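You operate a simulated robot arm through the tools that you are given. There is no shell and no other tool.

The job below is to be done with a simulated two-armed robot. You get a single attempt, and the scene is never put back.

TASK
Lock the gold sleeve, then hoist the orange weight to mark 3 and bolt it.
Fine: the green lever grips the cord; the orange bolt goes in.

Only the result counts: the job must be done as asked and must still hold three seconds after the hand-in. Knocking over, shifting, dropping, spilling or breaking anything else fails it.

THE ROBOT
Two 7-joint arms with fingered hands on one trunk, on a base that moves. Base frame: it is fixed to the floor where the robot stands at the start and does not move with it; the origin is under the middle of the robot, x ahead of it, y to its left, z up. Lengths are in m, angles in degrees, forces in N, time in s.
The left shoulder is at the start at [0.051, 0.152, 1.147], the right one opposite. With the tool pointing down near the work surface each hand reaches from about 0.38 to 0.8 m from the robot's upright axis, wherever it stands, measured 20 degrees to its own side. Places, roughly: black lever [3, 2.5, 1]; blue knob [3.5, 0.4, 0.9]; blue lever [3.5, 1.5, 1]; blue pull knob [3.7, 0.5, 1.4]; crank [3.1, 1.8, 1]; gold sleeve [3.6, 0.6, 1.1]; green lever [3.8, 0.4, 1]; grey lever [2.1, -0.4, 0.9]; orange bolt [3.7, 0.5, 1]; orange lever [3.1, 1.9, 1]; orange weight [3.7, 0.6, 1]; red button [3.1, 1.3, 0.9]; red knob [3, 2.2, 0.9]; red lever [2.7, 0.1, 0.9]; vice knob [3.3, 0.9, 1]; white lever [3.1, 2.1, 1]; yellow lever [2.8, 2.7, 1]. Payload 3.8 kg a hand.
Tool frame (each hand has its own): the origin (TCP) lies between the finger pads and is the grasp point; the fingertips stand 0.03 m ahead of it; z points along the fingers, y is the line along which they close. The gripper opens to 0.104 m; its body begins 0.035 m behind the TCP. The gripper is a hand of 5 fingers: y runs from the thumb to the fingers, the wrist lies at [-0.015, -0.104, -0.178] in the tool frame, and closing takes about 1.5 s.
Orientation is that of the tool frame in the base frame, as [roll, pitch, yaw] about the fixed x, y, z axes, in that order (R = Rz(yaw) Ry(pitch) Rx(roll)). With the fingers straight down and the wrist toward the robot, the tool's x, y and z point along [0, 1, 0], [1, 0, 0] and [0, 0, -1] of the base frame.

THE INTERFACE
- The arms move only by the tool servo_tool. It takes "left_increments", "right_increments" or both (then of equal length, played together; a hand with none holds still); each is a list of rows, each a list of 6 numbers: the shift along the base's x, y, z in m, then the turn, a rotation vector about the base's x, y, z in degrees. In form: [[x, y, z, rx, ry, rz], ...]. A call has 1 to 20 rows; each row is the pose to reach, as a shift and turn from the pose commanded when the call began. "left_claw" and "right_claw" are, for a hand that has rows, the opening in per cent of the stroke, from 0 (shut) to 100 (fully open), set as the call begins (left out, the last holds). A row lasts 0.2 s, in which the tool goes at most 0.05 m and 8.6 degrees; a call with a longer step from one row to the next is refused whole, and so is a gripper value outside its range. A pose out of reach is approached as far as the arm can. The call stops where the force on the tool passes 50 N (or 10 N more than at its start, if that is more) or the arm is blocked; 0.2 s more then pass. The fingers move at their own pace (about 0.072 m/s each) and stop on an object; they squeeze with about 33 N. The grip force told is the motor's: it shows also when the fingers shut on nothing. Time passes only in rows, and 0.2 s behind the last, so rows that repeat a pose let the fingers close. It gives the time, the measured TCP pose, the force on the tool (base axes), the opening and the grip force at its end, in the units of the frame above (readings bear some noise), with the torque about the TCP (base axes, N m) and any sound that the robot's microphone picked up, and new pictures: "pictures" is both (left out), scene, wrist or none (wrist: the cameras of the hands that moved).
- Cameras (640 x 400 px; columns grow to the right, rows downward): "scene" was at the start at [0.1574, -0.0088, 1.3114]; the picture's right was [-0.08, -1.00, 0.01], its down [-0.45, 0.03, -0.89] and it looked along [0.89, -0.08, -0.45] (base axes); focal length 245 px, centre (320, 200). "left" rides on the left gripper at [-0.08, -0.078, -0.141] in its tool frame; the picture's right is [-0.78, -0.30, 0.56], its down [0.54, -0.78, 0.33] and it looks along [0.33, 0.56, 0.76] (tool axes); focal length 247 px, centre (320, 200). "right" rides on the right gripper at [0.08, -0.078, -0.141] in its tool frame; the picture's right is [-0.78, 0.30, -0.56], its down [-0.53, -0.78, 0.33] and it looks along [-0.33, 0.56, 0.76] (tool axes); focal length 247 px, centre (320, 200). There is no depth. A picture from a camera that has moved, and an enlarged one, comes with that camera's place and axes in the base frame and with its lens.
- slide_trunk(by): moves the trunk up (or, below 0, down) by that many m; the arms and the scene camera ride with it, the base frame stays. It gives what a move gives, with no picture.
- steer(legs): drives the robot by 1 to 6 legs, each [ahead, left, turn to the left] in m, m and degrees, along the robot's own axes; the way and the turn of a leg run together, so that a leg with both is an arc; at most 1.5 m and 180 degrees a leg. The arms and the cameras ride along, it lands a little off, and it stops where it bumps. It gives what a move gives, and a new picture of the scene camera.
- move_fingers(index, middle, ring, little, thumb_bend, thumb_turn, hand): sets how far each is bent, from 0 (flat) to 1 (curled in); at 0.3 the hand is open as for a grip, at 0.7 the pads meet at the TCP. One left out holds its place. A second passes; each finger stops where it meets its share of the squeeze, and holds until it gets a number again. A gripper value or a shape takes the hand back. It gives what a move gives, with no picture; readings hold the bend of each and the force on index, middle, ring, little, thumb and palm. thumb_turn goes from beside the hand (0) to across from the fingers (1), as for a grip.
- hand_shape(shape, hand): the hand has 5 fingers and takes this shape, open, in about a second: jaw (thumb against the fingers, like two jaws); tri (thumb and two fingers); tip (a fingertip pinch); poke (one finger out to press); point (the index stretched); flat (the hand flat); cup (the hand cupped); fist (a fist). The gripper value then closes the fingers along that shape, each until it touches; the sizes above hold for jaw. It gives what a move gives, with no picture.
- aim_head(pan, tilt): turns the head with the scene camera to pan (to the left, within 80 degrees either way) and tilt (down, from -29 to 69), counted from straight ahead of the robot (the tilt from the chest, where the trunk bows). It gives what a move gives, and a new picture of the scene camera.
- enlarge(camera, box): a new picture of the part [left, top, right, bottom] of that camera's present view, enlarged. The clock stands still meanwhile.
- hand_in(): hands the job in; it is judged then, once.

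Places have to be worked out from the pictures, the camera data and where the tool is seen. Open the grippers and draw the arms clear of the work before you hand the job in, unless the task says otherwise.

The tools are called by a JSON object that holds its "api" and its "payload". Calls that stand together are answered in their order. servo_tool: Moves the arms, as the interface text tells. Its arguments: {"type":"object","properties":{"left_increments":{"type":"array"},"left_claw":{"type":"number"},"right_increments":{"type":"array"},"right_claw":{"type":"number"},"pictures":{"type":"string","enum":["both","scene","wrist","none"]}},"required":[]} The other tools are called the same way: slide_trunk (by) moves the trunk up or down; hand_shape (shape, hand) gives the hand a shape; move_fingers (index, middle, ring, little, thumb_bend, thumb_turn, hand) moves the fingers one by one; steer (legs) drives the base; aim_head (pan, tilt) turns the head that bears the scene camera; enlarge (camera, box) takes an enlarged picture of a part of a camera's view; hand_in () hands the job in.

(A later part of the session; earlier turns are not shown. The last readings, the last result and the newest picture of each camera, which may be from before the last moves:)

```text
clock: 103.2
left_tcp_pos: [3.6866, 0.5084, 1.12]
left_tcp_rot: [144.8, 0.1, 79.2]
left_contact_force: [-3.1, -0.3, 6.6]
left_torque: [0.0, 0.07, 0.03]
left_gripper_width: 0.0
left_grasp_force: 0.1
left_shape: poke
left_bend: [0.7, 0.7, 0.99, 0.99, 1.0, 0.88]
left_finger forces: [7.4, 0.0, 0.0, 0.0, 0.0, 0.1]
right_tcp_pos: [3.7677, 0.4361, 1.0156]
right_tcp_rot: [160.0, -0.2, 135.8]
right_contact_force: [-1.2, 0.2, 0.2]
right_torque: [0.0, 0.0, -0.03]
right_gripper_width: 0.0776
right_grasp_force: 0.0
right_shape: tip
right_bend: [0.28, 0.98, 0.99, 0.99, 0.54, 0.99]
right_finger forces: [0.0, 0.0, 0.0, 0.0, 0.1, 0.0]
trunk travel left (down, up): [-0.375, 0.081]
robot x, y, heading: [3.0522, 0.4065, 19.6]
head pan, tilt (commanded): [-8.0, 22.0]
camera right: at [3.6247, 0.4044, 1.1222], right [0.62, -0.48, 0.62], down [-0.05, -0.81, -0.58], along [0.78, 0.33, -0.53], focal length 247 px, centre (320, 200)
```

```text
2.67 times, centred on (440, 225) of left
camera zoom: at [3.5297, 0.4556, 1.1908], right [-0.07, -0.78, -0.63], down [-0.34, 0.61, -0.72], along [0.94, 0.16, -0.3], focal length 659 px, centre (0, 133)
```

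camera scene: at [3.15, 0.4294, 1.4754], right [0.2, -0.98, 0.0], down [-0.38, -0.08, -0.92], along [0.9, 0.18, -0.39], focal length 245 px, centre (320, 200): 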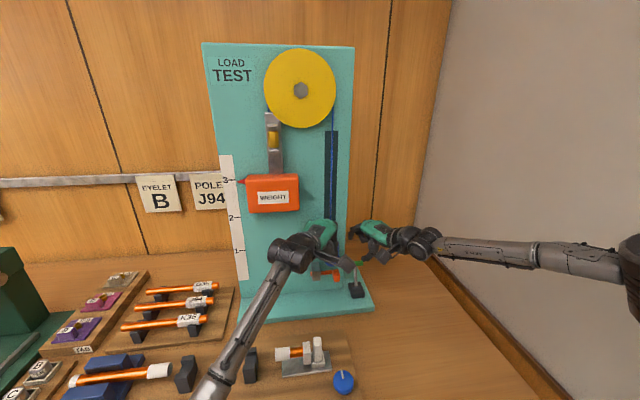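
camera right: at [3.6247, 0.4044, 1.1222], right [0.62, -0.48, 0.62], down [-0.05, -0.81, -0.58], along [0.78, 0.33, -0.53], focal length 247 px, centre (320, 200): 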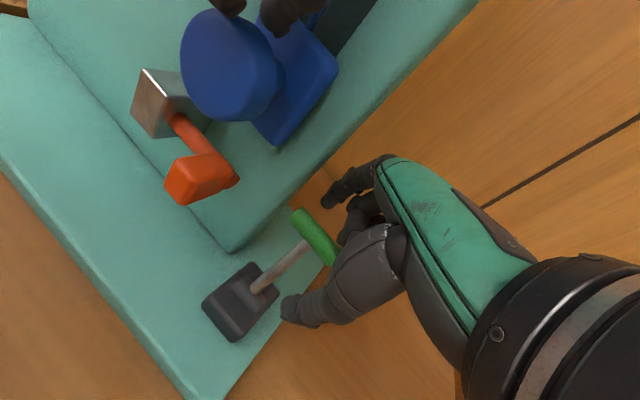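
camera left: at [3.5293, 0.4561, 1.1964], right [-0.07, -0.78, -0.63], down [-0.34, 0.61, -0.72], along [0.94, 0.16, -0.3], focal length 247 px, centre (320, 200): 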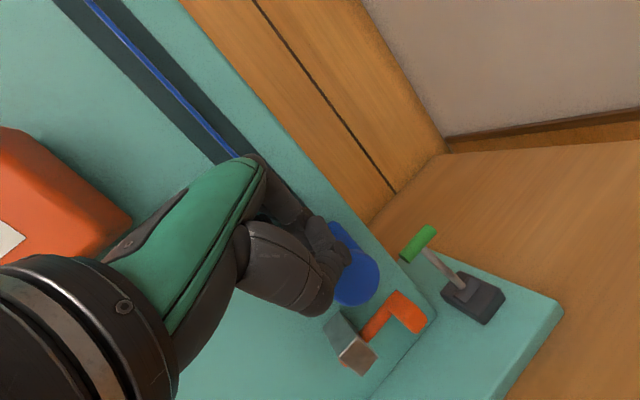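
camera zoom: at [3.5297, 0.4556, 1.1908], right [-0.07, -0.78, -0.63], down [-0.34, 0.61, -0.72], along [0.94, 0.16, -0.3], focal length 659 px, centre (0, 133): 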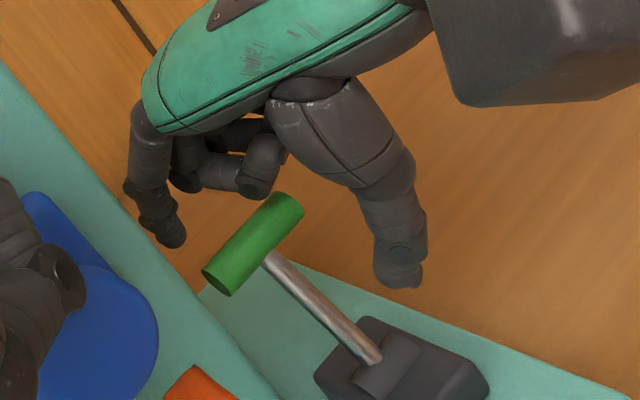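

The handle now lies between the thumb (front) and index (back). I'll close the pinch on it.

{"api": "servo_tool", "payload": {"right_increments": [[0, 0, 0, 0, 0, 0], [0, 0, 0, 0, 0, 0], [0, 0, 0, 0, 0, 0], [0, 0, 0, 0, 0, 0], [0, 0, 0, 0, 0, 0], [0, 0, 0, 0, 0, 0], [0, 0, 0, 0, 0, 0]], "right_claw": 0, "pictures": "wrist"}}

{"api": "enlarge", "payload": {"camera": "left", "box": [320, 150, 560, 300]}}

```text
clock: 104.8
left_tcp_pos: [3.6886, 0.5084, 1.1198]
left_tcp_rot: [144.9, -0.2, 79.2]
left_contact_force: [-4.5, 2.2, 9.0]
left_torque: [0.06, 0.2, -0.04]
left_gripper_width: 0.0001
left_grasp_force: 0.1
left_shape: poke
left_bend: [0.7, 0.7, 0.99, 0.99, 1.0, 0.88]
left_finger forces: [9.7, 0.0, 0.1, 0.0, 0.0, 0.0]
right_tcp_pos: [3.7673, 0.4355, 1.0151]
right_tcp_rot: [160.1, -0.3, 135.8]
right_contact_force: [-1.4, -3.5, -6.2]
right_torque: [-0.17, 0.1, -0.06]
right_gripper_width: 0.0152
right_grasp_force: 33.1
right_shape: tip
right_bend: [0.73, 1.0, 1.0, 1.0, 0.76, 1.0]
right_finger forces: [22.6, 0.1, 0.1, 0.0, 30.8, 0.2]
trunk travel left (down, up): [-0.375, 0.081]
robot x, y, heading: [3.05, 0.4086, 19.4]
head pan, tilt (commanded): [-8.0, 22.0]
camera right: at [3.6248, 0.4036, 1.1213], right [0.62, -0.48, 0.62], down [-0.05, -0.81, -0.58], along [0.78, 0.33, -0.53], focal length 247 px, centre (320, 200)
```

right: 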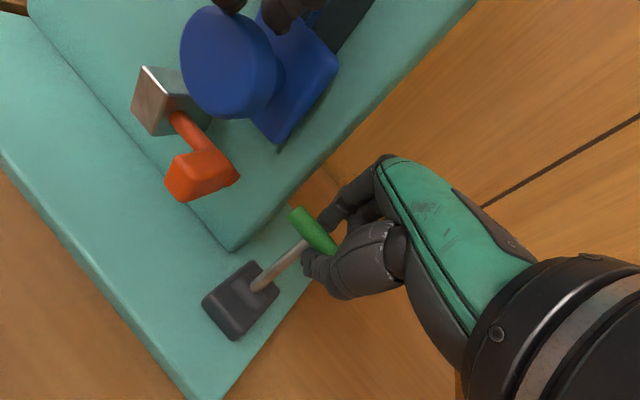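

```text
2.67 times, centred on (440, 225) of left
camera zoom: at [3.53, 0.4552, 1.1905], right [-0.07, -0.78, -0.63], down [-0.34, 0.61, -0.72], along [0.94, 0.16, -0.3], focal length 659 px, centre (0, 133)
```

zoom: 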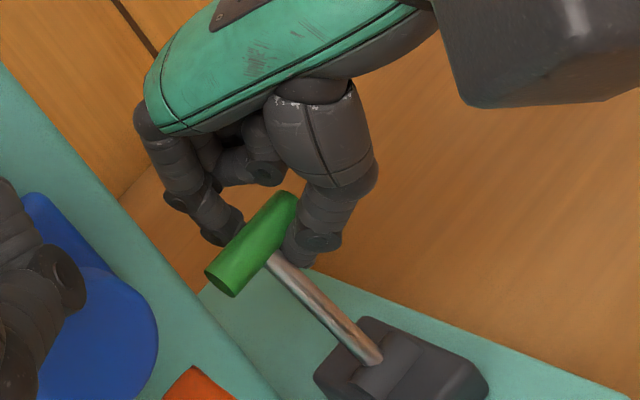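

The handle is pinched firmly (about 23 and 31 N). I'll draw it toward me along its arc and watch the force.

{"api": "servo_tool", "payload": {"right_increments": [[-0.0072, -0.0025, 0.0028, 0, 0, 0], [-0.0138, -0.0048, 0.0044, 0, 0, 0], [-0.0205, -0.0071, 0.0052, 0, 0, 0], [-0.0273, -0.0094, 0.0054, 0, 0, 0], [-0.034, -0.0117, 0.0047, 0, 0, 0]], "pictures": "wrist"}}

{"api": "enlarge", "payload": {"camera": "left", "box": [320, 150, 560, 300]}}

```text
clock: 106.0
left_tcp_pos: [3.6913, 0.5076, 1.1191]
left_tcp_rot: [145.1, -0.1, 79.4]
left_contact_force: [-5.2, 1.1, 8.5]
left_torque: [-0.01, 0.22, 0.01]
left_gripper_width: 0.0
left_grasp_force: 0.1
left_shape: poke
left_bend: [0.7, 0.7, 0.99, 0.99, 1.0, 0.88]
left_finger forces: [9.5, 0.1, 0.0, 0.1, 0.0, 0.0]
right_tcp_pos: [3.7363, 0.4222, 1.0188]
right_tcp_rot: [160.4, -0.4, 135.7]
right_contact_force: [7.0, -0.3, -21.1]
right_torque: [0.15, -0.27, -0.18]
right_gripper_width: 0.0149
right_grasp_force: 32.7
right_shape: tip
right_bend: [0.73, 1.0, 1.0, 1.0, 0.76, 1.0]
right_finger forces: [21.1, 0.0, 0.0, 0.1, 36.3, 0.1]
trunk travel left (down, up): [-0.375, 0.081]
robot x, y, heading: [3.0534, 0.4093, 19.5]
head pan, tilt (commanded): [-8.0, 22.0]
camera right: at [3.5938, 0.3914, 1.1255], right [0.62, -0.48, 0.62], down [-0.05, -0.81, -0.58], along [0.78, 0.33, -0.53], focal length 247 px, centre (320, 200)
```

right: 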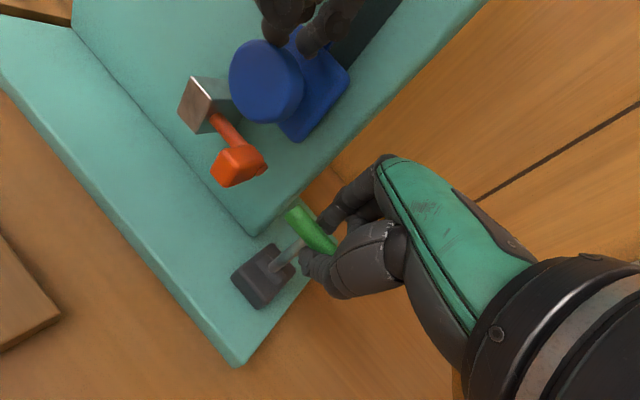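

```text
2.67 times, centred on (440, 225) of left
camera zoom: at [3.5335, 0.4555, 1.189], right [-0.07, -0.78, -0.63], down [-0.34, 0.61, -0.72], along [0.94, 0.16, -0.31], focal length 659 px, centre (0, 133)
```

zoom: 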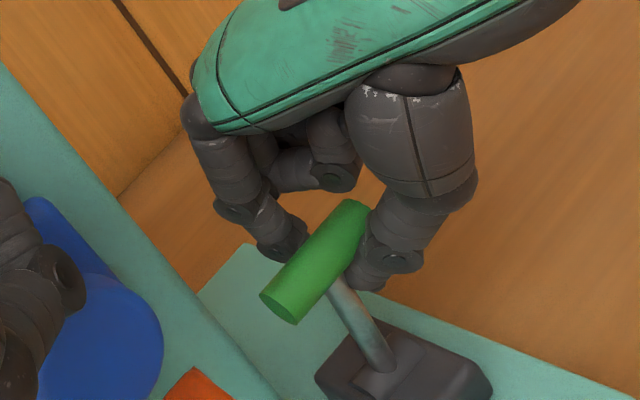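

The lever is swinging upright and the hand feels a 21 N downward pull, so the true arc is slightly lower. I'll continue toward me on a lower path.

{"api": "servo_tool", "payload": {"right_increments": [[-0.006, -0.002, -0.005, 0, 0, 0], [-0.0125, -0.0043, -0.0075, 0, 0, 0], [-0.019, -0.0065, -0.0105, 0, 0, 0], [-0.0255, -0.0088, -0.0145, 0, 0, 0]], "pictures": "wrist"}}

{"api": "enlarge", "payload": {"camera": "left", "box": [320, 150, 560, 300]}}

```text
clock: 107.0
left_tcp_pos: [3.6913, 0.5082, 1.1174]
left_tcp_rot: [145.1, 0.0, 79.4]
left_contact_force: [-0.1, 2.2, 5.2]
left_torque: [0.04, 0.11, -0.03]
left_gripper_width: 0.0
left_grasp_force: 0.0
left_shape: poke
left_bend: [0.7, 0.7, 0.99, 0.99, 1.0, 0.88]
left_finger forces: [6.7, 0.0, 0.0, 0.1, 0.0, 0.1]
right_tcp_pos: [3.7146, 0.4127, 1.0101]
right_tcp_rot: [159.7, -0.1, 135.6]
right_contact_force: [24.9, -4.4, 7.5]
right_torque: [0.59, -0.95, -0.42]
right_gripper_width: 0.0153
right_grasp_force: 33.5
right_shape: tip
right_bend: [0.74, 1.0, 1.0, 1.0, 0.75, 1.0]
right_finger forces: [42.3, 0.0, 0.0, 0.1, 31.5, 0.0]
trunk travel left (down, up): [-0.375, 0.081]
robot x, y, heading: [3.0529, 0.4099, 19.3]
head pan, tilt (commanded): [-8.0, 22.0]
camera right: at [3.5711, 0.3809, 1.1156], right [0.62, -0.48, 0.62], down [-0.05, -0.81, -0.58], along [0.79, 0.33, -0.52], focal length 247 px, centre (320, 200)
```

right: 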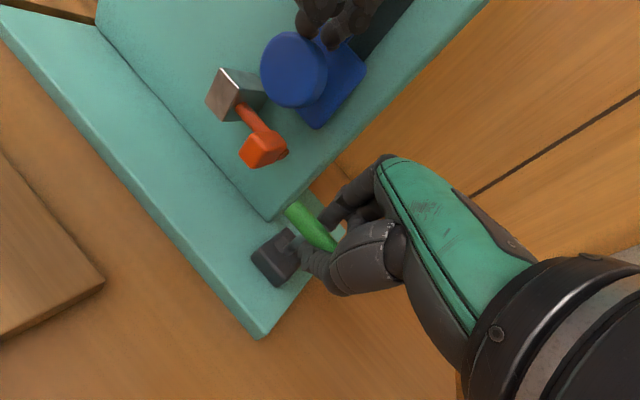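

```text
2.67 times, centred on (440, 225) of left
camera zoom: at [3.5335, 0.4551, 1.1894], right [-0.07, -0.78, -0.63], down [-0.34, 0.61, -0.72], along [0.94, 0.16, -0.31], focal length 659 px, centre (0, 133)
```

zoom: 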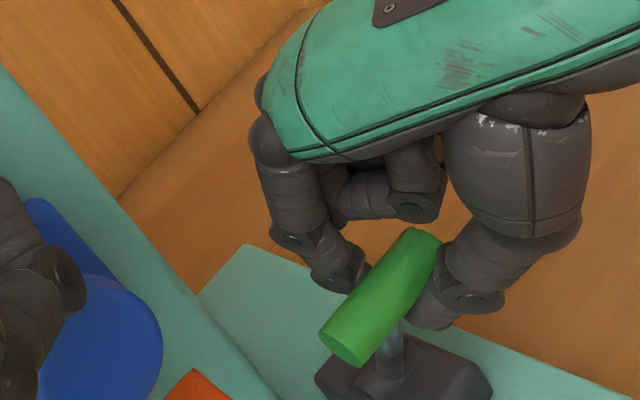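

The lever now leans toward me by about 25° and resists with 22 N, while the load on my left finger has dropped to 5 N. I'll pull slightly further to make sure it's seated.

{"api": "servo_tool", "payload": {"right_increments": [[-0.004, -0.0014, -0.004, 0, 0, 0], [-0.008, -0.0028, -0.007, 0, 0, 0], [-0.008, -0.0028, -0.007, 0, 0, 0]], "pictures": "wrist"}}

{"api": "enlarge", "payload": {"camera": "left", "box": [320, 150, 560, 300]}}

{"api": "enlarge", "payload": {"camera": "scene", "box": [215, 160, 265, 220]}}

```text
clock: 107.8
left_tcp_pos: [3.6907, 0.5068, 1.1201]
left_tcp_rot: [144.9, -0.1, 79.4]
left_contact_force: [-0.8, -0.5, 5.9]
left_torque: [0.03, 0.05, 0.01]
left_gripper_width: 0.0001
left_grasp_force: 0.1
left_shape: poke
left_bend: [0.7, 0.7, 0.99, 0.99, 1.0, 0.88]
left_finger forces: [6.8, 0.0, 0.1, 0.0, 0.0, 0.0]
right_tcp_pos: [3.7076, 0.4083, 1.0057]
right_tcp_rot: [159.6, -0.1, 135.3]
right_contact_force: [31.1, -8.4, 23.3]
right_torque: [0.68, -1.11, -0.69]
right_gripper_width: 0.0212
right_grasp_force: 32.8
right_shape: tip
right_bend: [0.75, 1.0, 1.0, 1.0, 0.78, 1.0]
right_finger forces: [47.3, 0.0, 0.0, 0.0, 21.4, 0.1]
trunk travel left (down, up): [-0.375, 0.081]
robot x, y, heading: [3.0493, 0.4088, 19.7]
head pan, tilt (commanded): [-8.0, 22.0]
camera right: at [3.5637, 0.3767, 1.1098], right [0.61, -0.49, 0.62], down [-0.05, -0.81, -0.58], along [0.79, 0.33, -0.52], focal length 247 px, centre (320, 200)
```

right: 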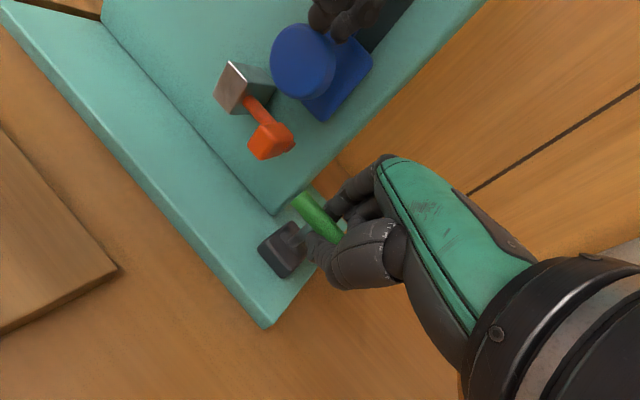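

```text
2.67 times, centred on (440, 225) of left
camera zoom: at [3.5327, 0.4535, 1.1898], right [-0.07, -0.78, -0.63], down [-0.34, 0.61, -0.72], along [0.94, 0.16, -0.3], focal length 659 px, centre (0, 133)
```

zoom: 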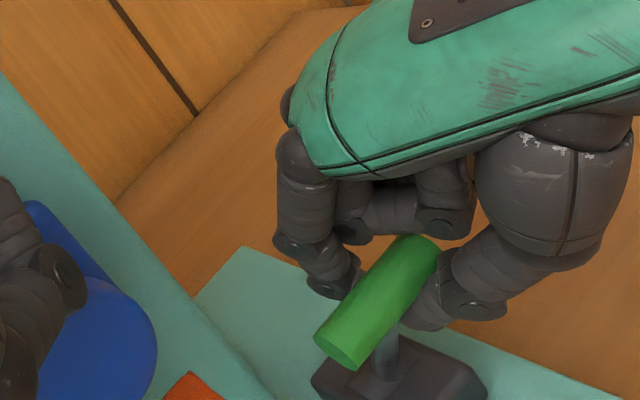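

```text
6.67 times, centred on (240, 190) of scene
camera zoom: at [3.1538, 0.4265, 1.4753], right [0.2, -0.98, 0.0], down [-0.39, -0.08, -0.92], along [0.9, 0.18, -0.39], focal length 1632 px, centre (853, 267)
```

zoom: 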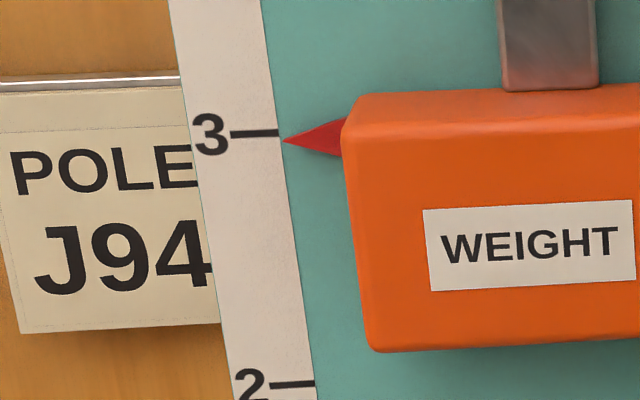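

The lever won't go further, so it's at its stop and gripping, and the pointer reads at mark 3 within a few millimeters. I'll relax the right hand's pull, open the fingers around the handle and lift straight up.

{"api": "servo_tool", "payload": {"right_increments": [[0.005, 0.0018, 0.004, 0, 0, 0], [0.01, 0.0035, 0.007, 0, 0, 0]], "pictures": "none"}}

{"api": "servo_tool", "payload": {"right_increments": [[0, 0, 0, 0, 0, 0], [0, 0, 0, 0, 0, 0], [0, 0, 0, 0, 0, 0], [0, 0, 0, 0, 0, 0], [0, 0, 0.015, 0, 0, 0], [0, 0, 0.035, 0, 0, 0], [0, 0, 0.06, 0, 0, 0], [0, 0, 0.09, 0, 0, 0]], "right_claw": 75, "pictures": "both"}}

{"api": "enlarge", "payload": {"camera": "left", "box": [320, 150, 560, 300]}}

{"api": "enlarge", "payload": {"camera": "scene", "box": [215, 160, 265, 220]}}

```text
clock: 108.4
left_tcp_pos: [3.6884, 0.5052, 1.1202]
left_tcp_rot: [144.9, -0.1, 79.2]
left_contact_force: [-0.2, 0.1, 6.6]
left_torque: [0.01, 0.04, 0.02]
left_gripper_width: 0.0
left_grasp_force: 0.0
left_shape: poke
left_bend: [0.7, 0.7, 0.99, 0.99, 1.0, 0.88]
left_finger forces: [7.1, 0.0, 0.0, 0.1, 0.0, 0.0]
right_tcp_pos: [3.7107, 0.4115, 1.007]
right_tcp_rot: [160.1, -0.2, 135.6]
right_contact_force: [15.0, -13.5, 15.5]
right_torque: [0.46, -0.78, -0.43]
right_gripper_width: 0.0209
right_grasp_force: 32.9
right_shape: tip
right_bend: [0.75, 1.0, 1.0, 1.0, 0.78, 1.0]
right_finger forces: [39.9, 0.0, 0.0, 0.0, 27.2, 0.0]
trunk travel left (down, up): [-0.375, 0.081]
robot x, y, heading: [3.0491, 0.4076, 19.3]
head pan, tilt (commanded): [-8.0, 22.0]
```

```text
clock: 110.2
left_tcp_pos: [3.6857, 0.5078, 1.1196]
left_tcp_rot: [144.9, 0.1, 79.3]
left_contact_force: [-1.6, 0.8, 9.2]
left_torque: [-0.04, 0.08, 0.02]
left_gripper_width: 0.0
left_grasp_force: 0.1
left_shape: poke
left_bend: [0.7, 0.7, 0.99, 0.99, 1.0, 0.88]
left_finger forces: [8.4, 0.0, 0.1, 0.1, 0.0, 0.0]
right_tcp_pos: [3.7105, 0.4134, 1.0991]
right_tcp_rot: [160.2, -0.2, 135.8]
right_contact_force: [-0.3, -0.5, 0.1]
right_torque: [-0.01, 0.02, 0.0]
right_gripper_width: 0.0779
right_grasp_force: 0.1
right_shape: tip
right_bend: [0.28, 0.98, 0.99, 0.99, 0.54, 0.99]
right_finger forces: [0.2, 0.0, 0.0, 0.0, 0.0, 0.0]
trunk travel left (down, up): [-0.375, 0.081]
robot x, y, heading: [3.0529, 0.4099, 19.7]
head pan, tilt (commanded): [-8.0, 22.0]
camera scene: at [3.1493, 0.429, 1.4755], right [0.2, -0.98, 0.0], down [-0.38, -0.08, -0.92], along [0.9, 0.18, -0.39], focal length 245 px, centre (320, 200)
camera right: at [3.567, 0.3818, 1.2055], right [0.62, -0.48, 0.62], down [-0.05, -0.81, -0.58], along [0.78, 0.33, -0.53], focal length 247 px, centre (320, 200)
```

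scene: 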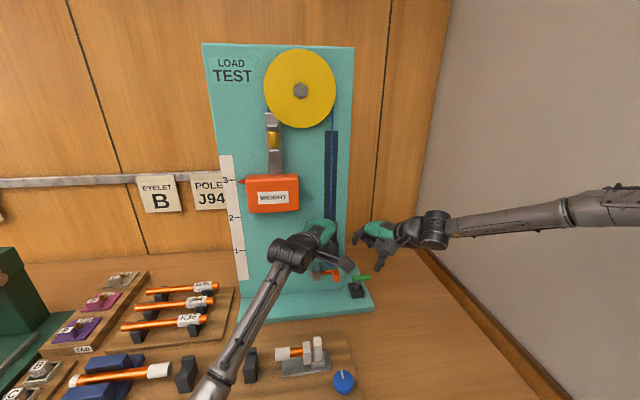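
right: 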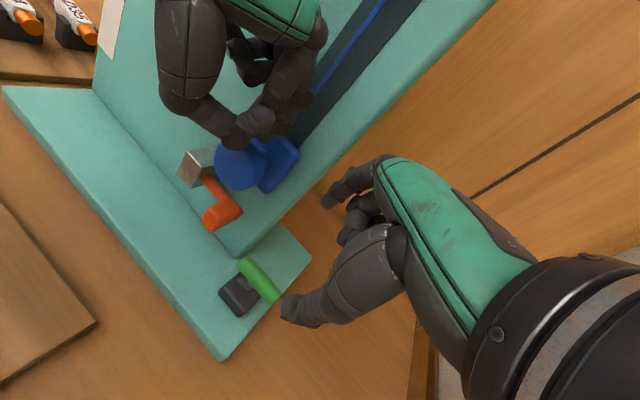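

```text
2.67 times, centred on (440, 225) of left
camera zoom: at [3.5292, 0.4559, 1.1909], right [-0.07, -0.78, -0.63], down [-0.34, 0.61, -0.72], along [0.94, 0.16, -0.3], focal length 659 px, centre (0, 133)
```

zoom: 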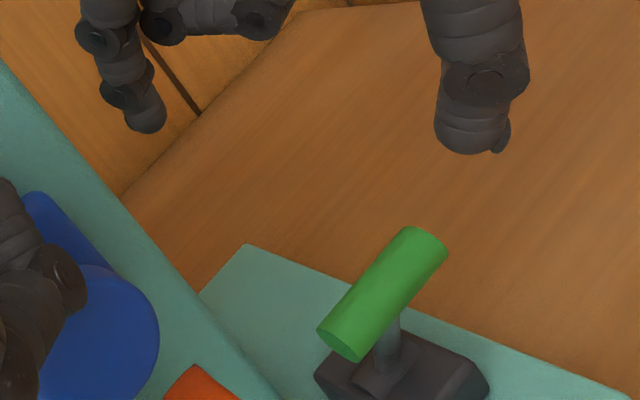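

```text
6.67 times, centred on (240, 190) of scene
camera zoom: at [3.1493, 0.429, 1.4755], right [0.2, -0.98, 0.0], down [-0.38, -0.08, -0.92], along [0.9, 0.18, -0.39], focal length 1632 px, centre (853, 267)
```

zoom: 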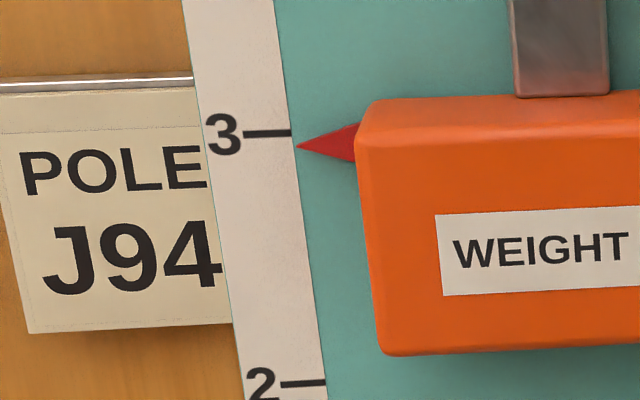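

The lever stays thrown toward me. I'll test the grip by easing the left finger up 3 mm while watching its load and the pointer.

{"api": "servo_tool", "payload": {"left_increments": [[0, 0, 0.0015, 0, 0, 0], [0, 0, 0.003, 0, 0, 0], [0, 0, 0.003, 0, 0, 0]], "pictures": "none"}}

{"api": "enlarge", "payload": {"camera": "scene", "box": [215, 160, 265, 220]}}

```text
clock: 111.0
left_tcp_pos: [3.6882, 0.5093, 1.1219]
left_tcp_rot: [145.1, 0.0, 79.3]
left_contact_force: [-0.1, 0.0, -1.2]
left_torque: [0.02, 0.0, 0.07]
left_gripper_width: 0.0
left_grasp_force: 0.0
left_shape: poke
left_bend: [0.7, 0.7, 0.99, 0.99, 1.0, 0.88]
left_finger forces: [0.1, 0.0, 0.1, 0.0, 0.0, 0.0]
right_tcp_pos: [3.7115, 0.413, 1.0983]
right_tcp_rot: [160.1, -0.3, 135.8]
right_contact_force: [-0.8, 0.7, -0.9]
right_torque: [-0.02, -0.03, -0.02]
right_gripper_width: 0.078
right_grasp_force: 0.2
right_shape: tip
right_bend: [0.28, 0.98, 0.99, 0.99, 0.54, 0.99]
right_finger forces: [0.1, 0.0, 0.0, 0.1, 0.1, 0.0]
trunk travel left (down, up): [-0.375, 0.081]
robot x, y, heading: [3.0492, 0.4036, 19.5]
head pan, tilt (commanded): [-8.0, 22.0]
```

```text
6.67 times, centred on (240, 190) of scene
camera zoom: at [3.1518, 0.4287, 1.4752], right [0.2, -0.98, 0.0], down [-0.38, -0.08, -0.92], along [0.9, 0.18, -0.39], focal length 1632 px, centre (853, 267)
```

zoom: 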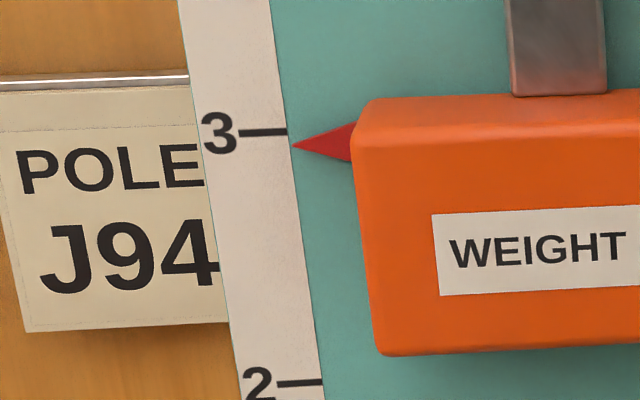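

The load on the finger is zero and the weight hasn't moved, so the lever holds the cord. I'll lift the left finger just clear, back it straight out from under the weight and then draw the arm away to the left.

{"api": "servo_tool", "payload": {"left_increments": [[0, 0, 0.006, 0, 0, 0], [-0.01, -0.003, 0.012, 0, 0, 0], [-0.035, -0.012, 0.014, 0, 0, 0], [-0.065, -0.022, 0.016, 0, 0, 0], [-0.095, -0.033, 0.02, 0, 0, 0], [-0.125, -0.033, 0.03, 0, 0, 0], [-0.15, -0.02, 0.045, 0, 0, 0], [-0.175, 0.005, 0.06, 0, 0, 0], [-0.195, 0.035, 0.08, 0, 0, 0], [-0.215, 0.065, 0.1, 0, 0, 0], [-0.225, 0.1, 0.12, 0, 0, 0]], "pictures": "both"}}

{"api": "enlarge", "payload": {"camera": "scene", "box": [215, 160, 265, 220]}}

{"api": "enlarge", "payload": {"camera": "scene", "box": [290, 210, 410, 310]}}

```text
clock: 113.4
left_tcp_pos: [3.4632, 0.6102, 1.2433]
left_tcp_rot: [145.0, 0.0, 79.3]
left_contact_force: [0.8, -0.6, -0.2]
left_torque: [0.01, 0.0, -0.03]
left_gripper_width: 0.0002
left_grasp_force: 0.0
left_shape: poke
left_bend: [0.7, 0.7, 0.99, 0.99, 1.0, 0.88]
left_finger forces: [0.0, 0.0, 0.0, 0.0, 0.0, 0.1]
right_tcp_pos: [3.7117, 0.416, 1.0993]
right_tcp_rot: [160.2, -0.2, 135.8]
right_contact_force: [0.1, -0.2, 0.1]
right_torque: [0.01, 0.0, 0.03]
right_gripper_width: 0.0779
right_grasp_force: 0.0
right_shape: tip
right_bend: [0.28, 0.98, 0.99, 0.99, 0.54, 0.99]
right_finger forces: [0.0, 0.0, 0.1, 0.1, 0.0, 0.0]
trunk travel left (down, up): [-0.375, 0.081]
robot x, y, heading: [3.0513, 0.4088, 19.4]
head pan, tilt (commanded): [-8.0, 22.0]
camera scene: at [3.1513, 0.4301, 1.4753], right [0.2, -0.98, 0.0], down [-0.38, -0.08, -0.92], along [0.9, 0.18, -0.39], focal length 245 px, centre (320, 200)
camera left: at [3.3066, 0.5568, 1.3143], right [-0.07, -0.78, -0.63], down [-0.34, 0.61, -0.72], along [0.94, 0.16, -0.3], focal length 247 px, centre (320, 200)
```

scene: 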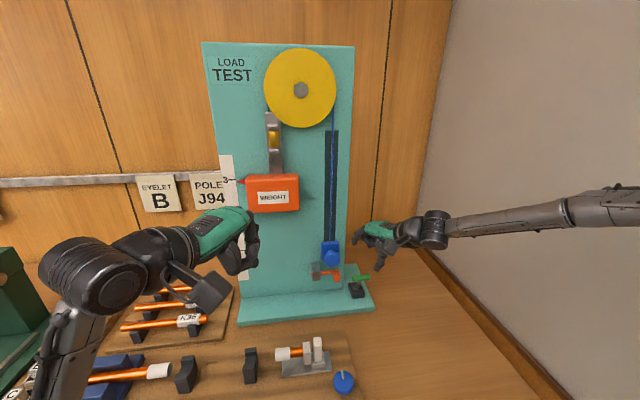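
left: 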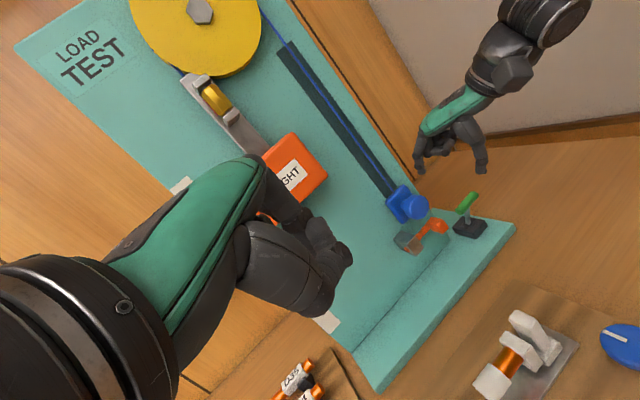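

```text
6.67 times, centred on (240, 190) of scene
camera zoom: at [3.1513, 0.4301, 1.4753], right [0.2, -0.98, 0.0], down [-0.38, -0.08, -0.92], along [0.9, 0.18, -0.39], focal length 1632 px, centre (853, 267)
```

zoom: 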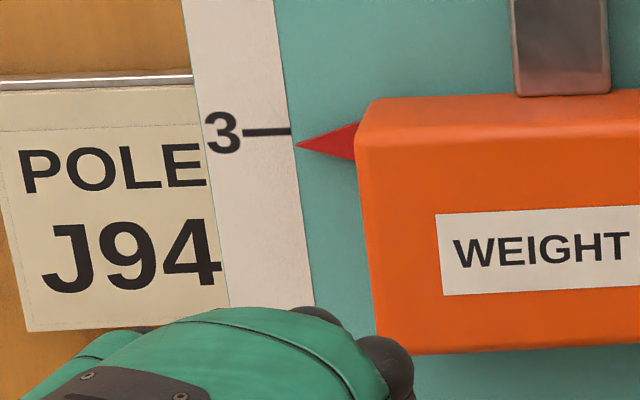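

```text
4.00 times, centred on (350, 260) of scene
camera zoom: at [3.1513, 0.4301, 1.4753], right [0.2, -0.98, 0.0], down [-0.38, -0.08, -0.92], along [0.9, 0.18, -0.39], focal length 979 px, centre (200, -40)
```

zoom: 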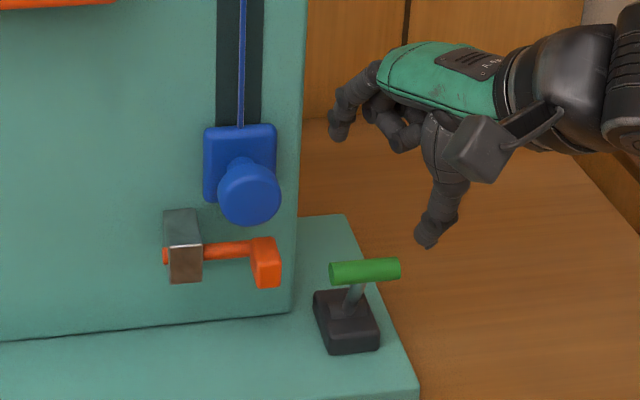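

The weight is holding at mark 3. Now the bolt: its handle's right face is near l = −0.748, n ≈ 3.66, z = 1.018, and it needs to go about 34 mm left into its block. I'll close the right fingertips and line them up at a standoff so they can pass above the lever into the gap to the right of the handle.

{"api": "servo_tool", "payload": {"right_increments": [[-0.01, 0.0, 0.02, 4.04, -4.45, -1.27], [-0.022, 0.001, 0.022, 8.08, -8.9, -2.54], [-0.034, 0.002, 0.012, 12.11, -13.34, -3.82], [-0.046, 0.003, -0.004, 16.15, -17.79, -5.09], [-0.0576, 0.0045, -0.02, 20.19, -22.24, -6.36], [-0.0576, 0.0045, -0.02, 20.19, -22.24, -6.36]], "right_claw": 0, "pictures": "both"}}

{"api": "enlarge", "payload": {"camera": "right", "box": [180, 140, 420, 300]}}

{"api": "enlarge", "payload": {"camera": "scene", "box": [290, 210, 410, 310]}}

{"api": "enlarge", "payload": {"camera": "left", "box": [360, 140, 520, 260]}}

```text
clock: 114.8
left_tcp_pos: [3.4644, 0.6067, 1.244]
left_tcp_rot: [145.0, 0.0, 79.2]
left_contact_force: [0.1, 0.3, 0.8]
left_torque: [0.0, -0.01, -0.02]
left_gripper_width: 0.0003
left_grasp_force: 0.1
left_shape: poke
left_bend: [0.7, 0.7, 0.99, 0.99, 1.0, 0.88]
left_finger forces: [0.0, 0.0, 0.1, 0.1, 0.1, 0.0]
right_tcp_pos: [3.6548, 0.4158, 1.076]
right_tcp_rot: [130.2, -0.1, 129.4]
right_contact_force: [0.9, -0.4, 0.3]
right_torque: [-0.03, 0.02, 0.02]
right_gripper_width: 0.0
right_grasp_force: 33.6
right_shape: tip
right_bend: [0.72, 1.0, 1.0, 1.0, 0.75, 1.0]
right_finger forces: [0.1, 0.0, 0.0, 0.0, 0.0, 0.0]
trunk travel left (down, up): [-0.375, 0.081]
robot x, y, heading: [3.0542, 0.4091, 19.5]
head pan, tilt (commanded): [-8.0, 22.0]
camera scene: at [3.151, 0.4272, 1.4754], right [0.2, -0.98, 0.0], down [-0.38, -0.08, -0.92], along [0.9, 0.18, -0.39], focal length 245 px, centre (320, 200)
camera right: at [3.479, 0.3769, 1.1077], right [0.31, -0.75, 0.58], down [0.15, -0.57, -0.81], along [0.94, 0.34, -0.07], focal length 247 px, centre (320, 200)
```

scene: 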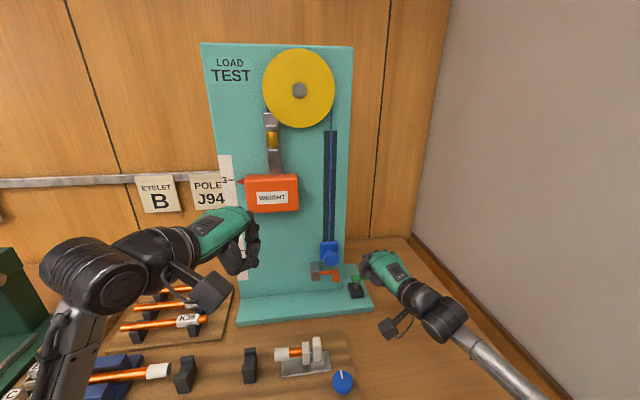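
right: 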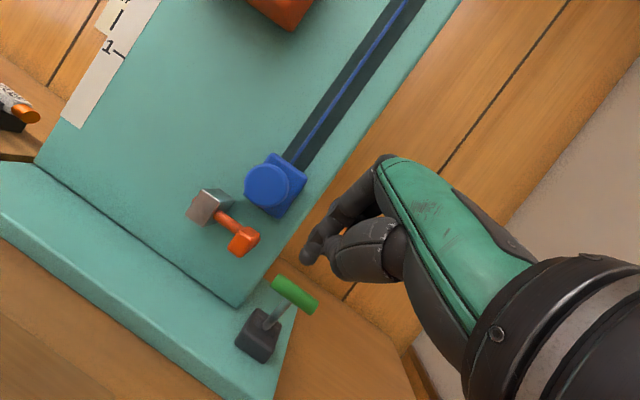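

```text
2.50 times, centred on (300, 220) of right
camera zoom: at [3.479, 0.3769, 1.1077], right [0.31, -0.75, 0.58], down [0.15, -0.57, -0.81], along [0.94, 0.34, -0.07], focal length 617 px, centre (370, 150)
```

zoom: 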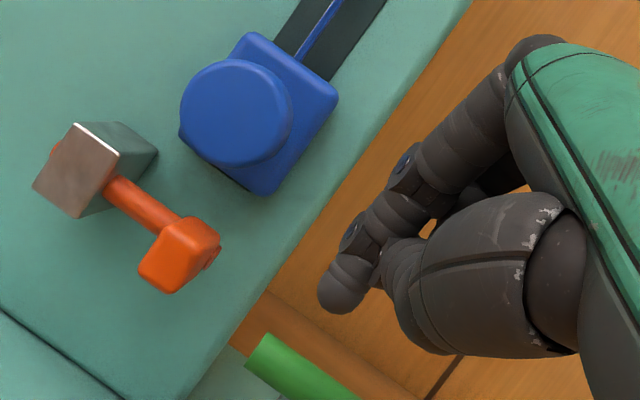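

```text
4.00 times, centred on (350, 260) of scene
camera zoom: at [3.151, 0.4272, 1.4754], right [0.2, -0.98, 0.0], down [-0.38, -0.08, -0.92], along [0.9, 0.18, -0.39], focal length 979 px, centre (200, -40)
```

zoom: 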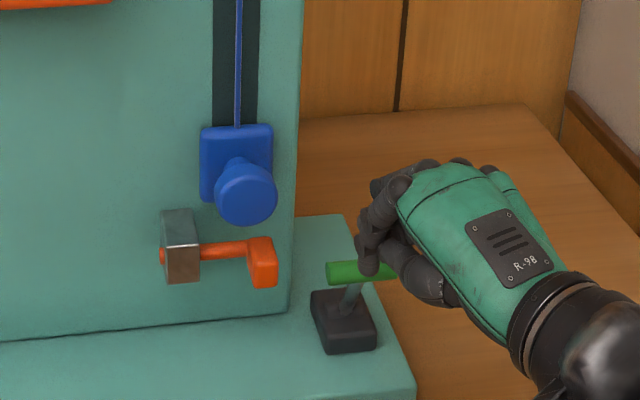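

```text
3.33 times, centred on (440, 200) of left
camera zoom: at [3.3067, 0.5536, 1.3145], right [-0.07, -0.78, -0.63], down [-0.34, 0.61, -0.72], along [0.94, 0.16, -0.3], focal length 823 px, centre (-80, 200)
```

zoom: 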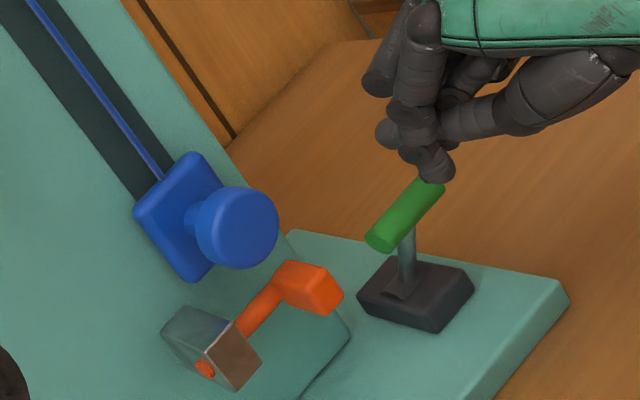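

All the parts are clearly visible. The bolt handle's center is at n = 3.646, l = −0.738, z = 1.018. I'll shift the closed fingertips left a little, then lower them into the gap between the handle and the lever.

{"api": "servo_tool", "payload": {"right_increments": [[-0.0039, 0.0114, 0.0, 0, 0, 0], [-0.0078, 0.0227, 0.0, 0, 0, 0], [0.0046, 0.027, -0.0132, 0, 0, 0], [0.017, 0.0313, -0.0265, 0, 0, 0], [0.0294, 0.0355, -0.0397, 0, 0, 0]], "pictures": "wrist"}}

{"api": "enlarge", "payload": {"camera": "left", "box": [360, 140, 520, 260]}}

{"api": "enlarge", "payload": {"camera": "right", "box": [180, 140, 420, 300]}}

{"api": "enlarge", "payload": {"camera": "scene", "box": [290, 210, 410, 310]}}

```text
clock: 116.0
left_tcp_pos: [3.4633, 0.6072, 1.2436]
left_tcp_rot: [145.0, 0.0, 79.3]
left_contact_force: [-0.1, -0.2, -0.3]
left_torque: [-0.02, 0.02, 0.0]
left_gripper_width: 0.0002
left_grasp_force: 0.0
left_shape: poke
left_bend: [0.7, 0.7, 0.99, 0.99, 1.0, 0.88]
left_finger forces: [0.1, 0.1, 0.1, 0.0, 0.0, 0.1]
right_tcp_pos: [3.6824, 0.4555, 1.037]
right_tcp_rot: [130.2, -0.1, 129.4]
right_contact_force: [0.0, -0.4, 0.6]
right_torque: [0.02, -0.02, 0.02]
right_gripper_width: 0.0
right_grasp_force: 33.0
right_shape: tip
right_bend: [0.72, 1.0, 1.0, 1.0, 0.75, 1.0]
right_finger forces: [0.1, 0.1, 0.1, 0.0, 0.0, 0.0]
trunk travel left (down, up): [-0.375, 0.081]
robot x, y, heading: [3.054, 0.41, 19.3]
head pan, tilt (commanded): [-8.0, 22.0]
camera right: at [3.5078, 0.4153, 1.0681], right [0.31, -0.75, 0.58], down [0.15, -0.57, -0.81], along [0.94, 0.34, -0.07], focal length 247 px, centre (320, 200)
```

right: 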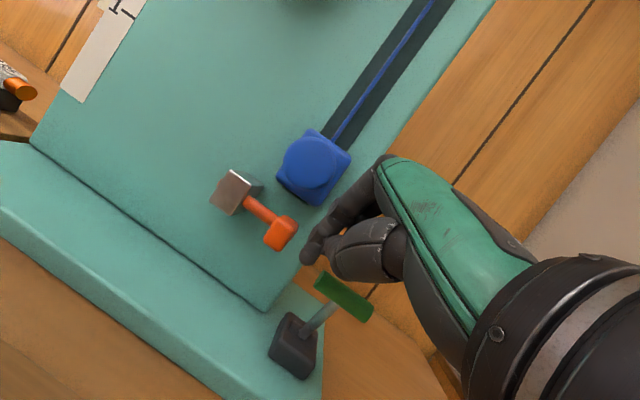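

```text
3.33 times, centred on (440, 200) of left
camera zoom: at [3.3073, 0.5555, 1.3141], right [-0.07, -0.78, -0.63], down [-0.34, 0.61, -0.72], along [0.94, 0.16, -0.3], focal length 823 px, centre (-80, 200)
```

zoom: 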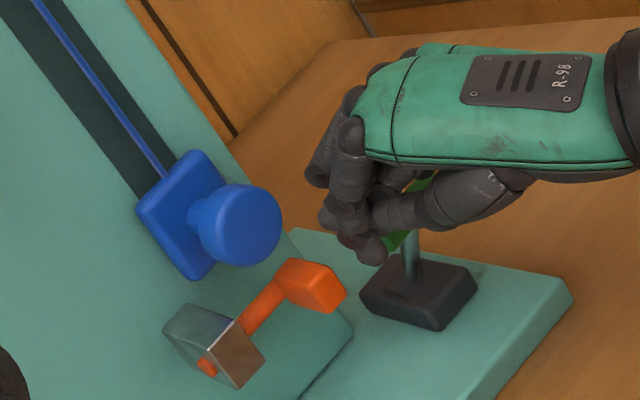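

```text
2.50 times, centred on (300, 220) of right
camera zoom: at [3.5078, 0.4153, 1.0681], right [0.31, -0.75, 0.58], down [0.15, -0.57, -0.81], along [0.94, 0.34, -0.07], focal length 617 px, centre (370, 150)
```

zoom: 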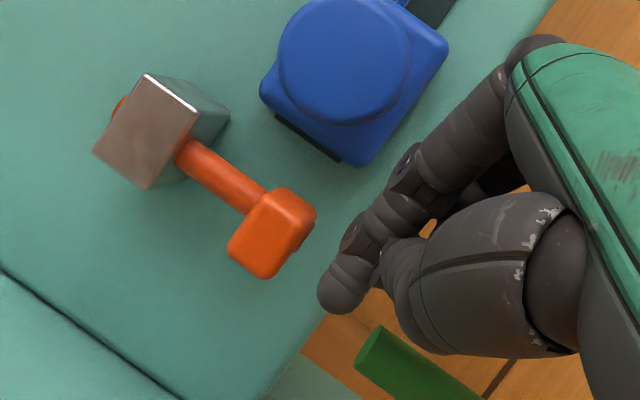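

```text
4.00 times, centred on (350, 260) of scene
camera zoom: at [3.1518, 0.429, 1.4753], right [0.2, -0.98, 0.0], down [-0.38, -0.08, -0.92], along [0.9, 0.18, -0.39], focal length 979 px, centre (200, -40)
```

zoom: 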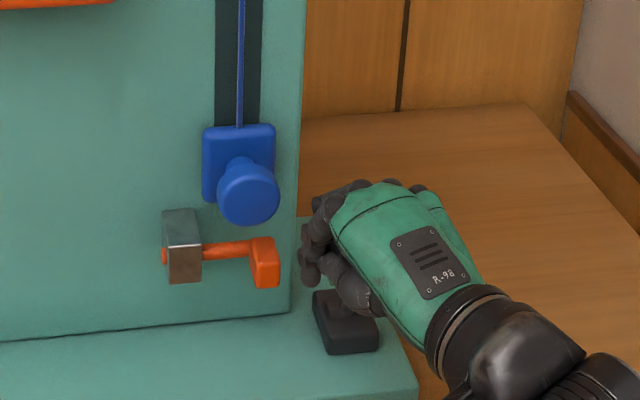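

The fingertip is in the gap and lined up with the center of the handle. I'll push left in small steps.

{"api": "servo_tool", "payload": {"right_increments": [[-0.0016, 0.0047, 0, 0, 0, 0], [-0.0033, 0.0095, 0, 0, 0, 0], [-0.0049, 0.0142, 0, 0, 0, 0], [-0.0065, 0.0189, 0, 0, 0, 0], [-0.0081, 0.0236, 0, 0, 0, 0], [-0.0098, 0.0284, 0, 0, 0, 0]], "pictures": "wrist"}}

{"api": "enlarge", "payload": {"camera": "left", "box": [360, 140, 520, 260]}}

{"api": "enlarge", "payload": {"camera": "scene", "box": [290, 210, 410, 310]}}

```text
clock: 117.4
left_tcp_pos: [3.4641, 0.6051, 1.2438]
left_tcp_rot: [144.9, -0.1, 79.2]
left_contact_force: [0.5, -0.1, -0.4]
left_torque: [-0.01, 0.01, -0.02]
left_gripper_width: 0.0
left_grasp_force: 0.0
left_shape: poke
left_bend: [0.7, 0.7, 0.99, 0.99, 1.0, 0.88]
left_finger forces: [0.0, 0.0, 0.0, 0.1, 0.0, 0.0]
right_tcp_pos: [3.6725, 0.4805, 1.0373]
right_tcp_rot: [130.3, -0.1, 129.2]
right_contact_force: [0.3, -5.6, 0.0]
right_torque: [0.18, 0.05, -0.08]
right_gripper_width: 0.0
right_grasp_force: 33.1
right_shape: tip
right_bend: [0.72, 1.0, 1.0, 1.0, 0.76, 1.0]
right_finger forces: [0.0, 5.4, 0.1, 0.0, 0.1, 0.0]
trunk travel left (down, up): [-0.375, 0.081]
robot x, y, heading: [3.0533, 0.4059, 19.7]
head pan, tilt (commanded): [-8.0, 22.0]
camera right: at [3.4988, 0.4409, 1.0683], right [0.31, -0.75, 0.58], down [0.15, -0.57, -0.81], along [0.94, 0.34, -0.07], focal length 247 px, centre (320, 200)
```

right: 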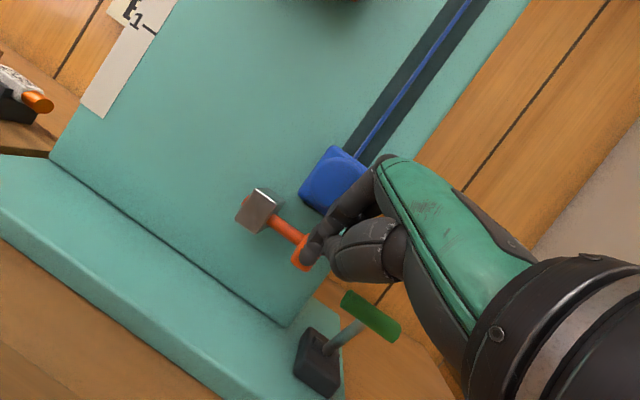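

```text
3.33 times, centred on (440, 200) of left
camera zoom: at [3.3074, 0.5532, 1.3144], right [-0.07, -0.78, -0.63], down [-0.34, 0.61, -0.72], along [0.94, 0.16, -0.3], focal length 823 px, centre (-80, 200)
```

zoom: 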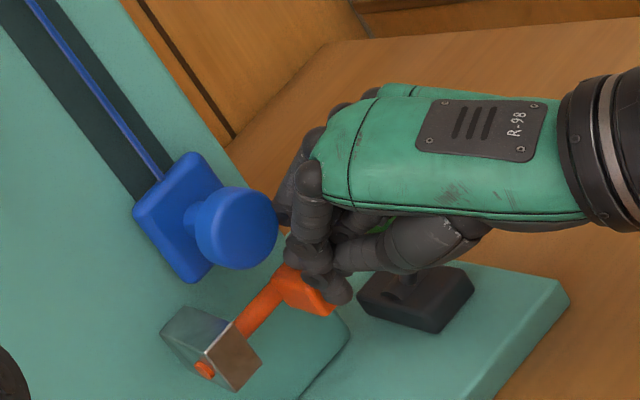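

```text
4.00 times, centred on (350, 260) of scene
camera zoom: at [3.1518, 0.4266, 1.4753], right [0.2, -0.98, 0.0], down [-0.38, -0.08, -0.92], along [0.9, 0.18, -0.39], focal length 979 px, centre (200, -40)
```

zoom: 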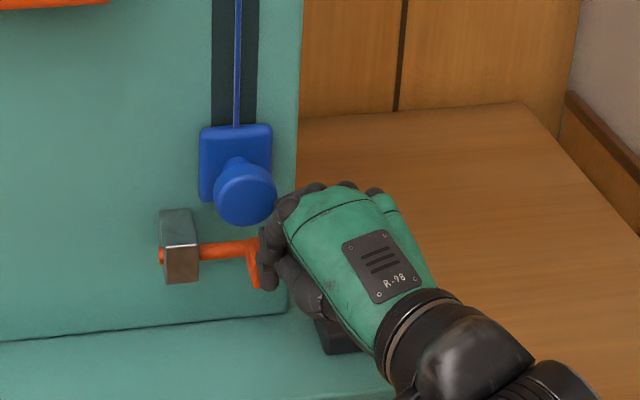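

The load is on the curled middle finger, which is touching the blue knob's side, and the bolt hasn't moved. I'll back off the way I came and switch to the pointing shape, whose single long index keeps the rest of the hand away.

{"api": "servo_tool", "payload": {"right_increments": [[0.0033, -0.0095, 0, 0, 0, 0], [0.0065, -0.0189, 0, 0, 0, 0], [0.0098, -0.0284, 0, 0, 0, 0], [-0.003, -0.034, 0.014, 0, 0, 0], [-0.02, -0.04, 0.028, 0, 0, 0], [-0.045, -0.049, 0.042, 0, 0, 0], [-0.08, -0.061, 0.056, 0, 0, 0], [-0.12, -0.075, 0.07, 0, 0, 0]], "pictures": "none"}}

{"api": "hand_shape", "payload": {"shape": "point", "hand": "right"}}

{"api": "enlarge", "payload": {"camera": "right", "box": [0, 0, 640, 400]}}

{"api": "enlarge", "payload": {"camera": "scene", "box": [280, 200, 472, 320]}}

{"api": "enlarge", "payload": {"camera": "left", "box": [340, 100, 580, 280]}}

```text
clock: 119.2
left_tcp_pos: [3.4631, 0.6064, 1.243]
left_tcp_rot: [144.9, -0.1, 79.4]
left_contact_force: [0.2, -0.1, 0.6]
left_torque: [0.04, -0.02, 0.01]
left_gripper_width: 0.0002
left_grasp_force: 0.1
left_shape: poke
left_bend: [0.7, 0.7, 0.99, 0.99, 1.0, 0.88]
left_finger forces: [0.0, 0.0, 0.1, 0.0, 0.0, 0.0]
right_tcp_pos: [3.5501, 0.4081, 1.1105]
right_tcp_rot: [130.1, 0.0, 129.4]
right_contact_force: [-0.2, -0.3, 0.5]
right_torque: [-0.03, 0.02, -0.06]
right_gripper_width: 0.0
right_grasp_force: 32.8
right_shape: tip
right_bend: [0.72, 1.0, 1.0, 1.0, 0.76, 1.0]
right_finger forces: [0.0, 0.0, 0.0, 0.0, 0.0, 0.0]
trunk travel left (down, up): [-0.375, 0.081]
robot x, y, heading: [3.0535, 0.4062, 19.7]
head pan, tilt (commanded): [-8.0, 22.0]
```

```text
clock: 120.1
left_tcp_pos: [3.4643, 0.6078, 1.2433]
left_tcp_rot: [145.0, 0.0, 79.4]
left_contact_force: [-0.1, -0.5, 0.5]
left_torque: [-0.03, 0.0, 0.04]
left_gripper_width: 0.0002
left_grasp_force: 0.0
left_shape: poke
left_bend: [0.7, 0.7, 0.99, 0.99, 1.0, 0.88]
left_finger forces: [0.0, 0.0, 0.0, 0.0, 0.0, 0.1]
right_tcp_pos: [3.5526, 0.409, 1.1077]
right_tcp_rot: [130.3, -0.2, 129.5]
right_contact_force: [0.0, 0.2, 0.0]
right_torque: [0.01, -0.02, 0.03]
right_gripper_width: 0.096
right_grasp_force: 0.1
right_shape: point
right_bend: [0.2, 1.0, 1.0, 1.0, 0.99, 0.88]
right_finger forces: [0.1, 0.1, 0.0, 0.0, 0.0, 0.1]
trunk travel left (down, up): [-0.375, 0.081]
robot x, y, heading: [3.0521, 0.4063, 19.6]
head pan, tilt (commanded): [-8.0, 22.0]
```

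```text
1.00 times, centred on (320, 200) of right (not enlarged: the box is as wide or as high as the picture)
camera zoom: at [3.3784, 0.37, 1.1393], right [0.31, -0.75, 0.58], down [0.15, -0.57, -0.81], along [0.94, 0.34, -0.07], focal length 247 px, centre (320, 200)
```

zoom: 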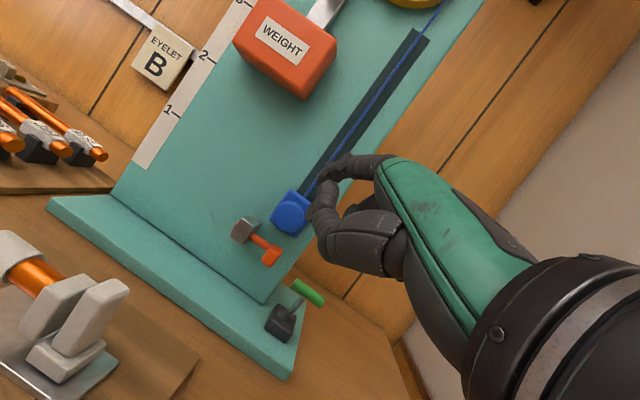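

```text
3.33 times, centred on (376, 260) of scene
camera zoom: at [3.1518, 0.4288, 1.4753], right [0.2, -0.98, 0.0], down [-0.38, -0.08, -0.92], along [0.9, 0.18, -0.39], focal length 816 px, centre (133, 0)
```

zoom: 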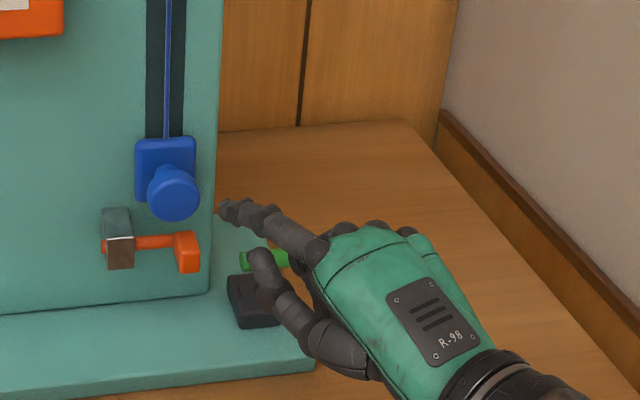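

```text
2.22 times, centred on (460, 190) of left
camera zoom: at [3.3073, 0.5553, 1.3141], right [-0.07, -0.78, -0.63], down [-0.34, 0.61, -0.72], along [0.94, 0.16, -0.3], focal length 549 px, centre (9, 222)
```

zoom: 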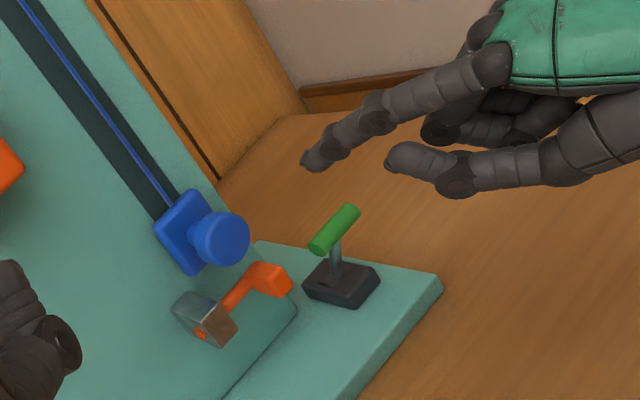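

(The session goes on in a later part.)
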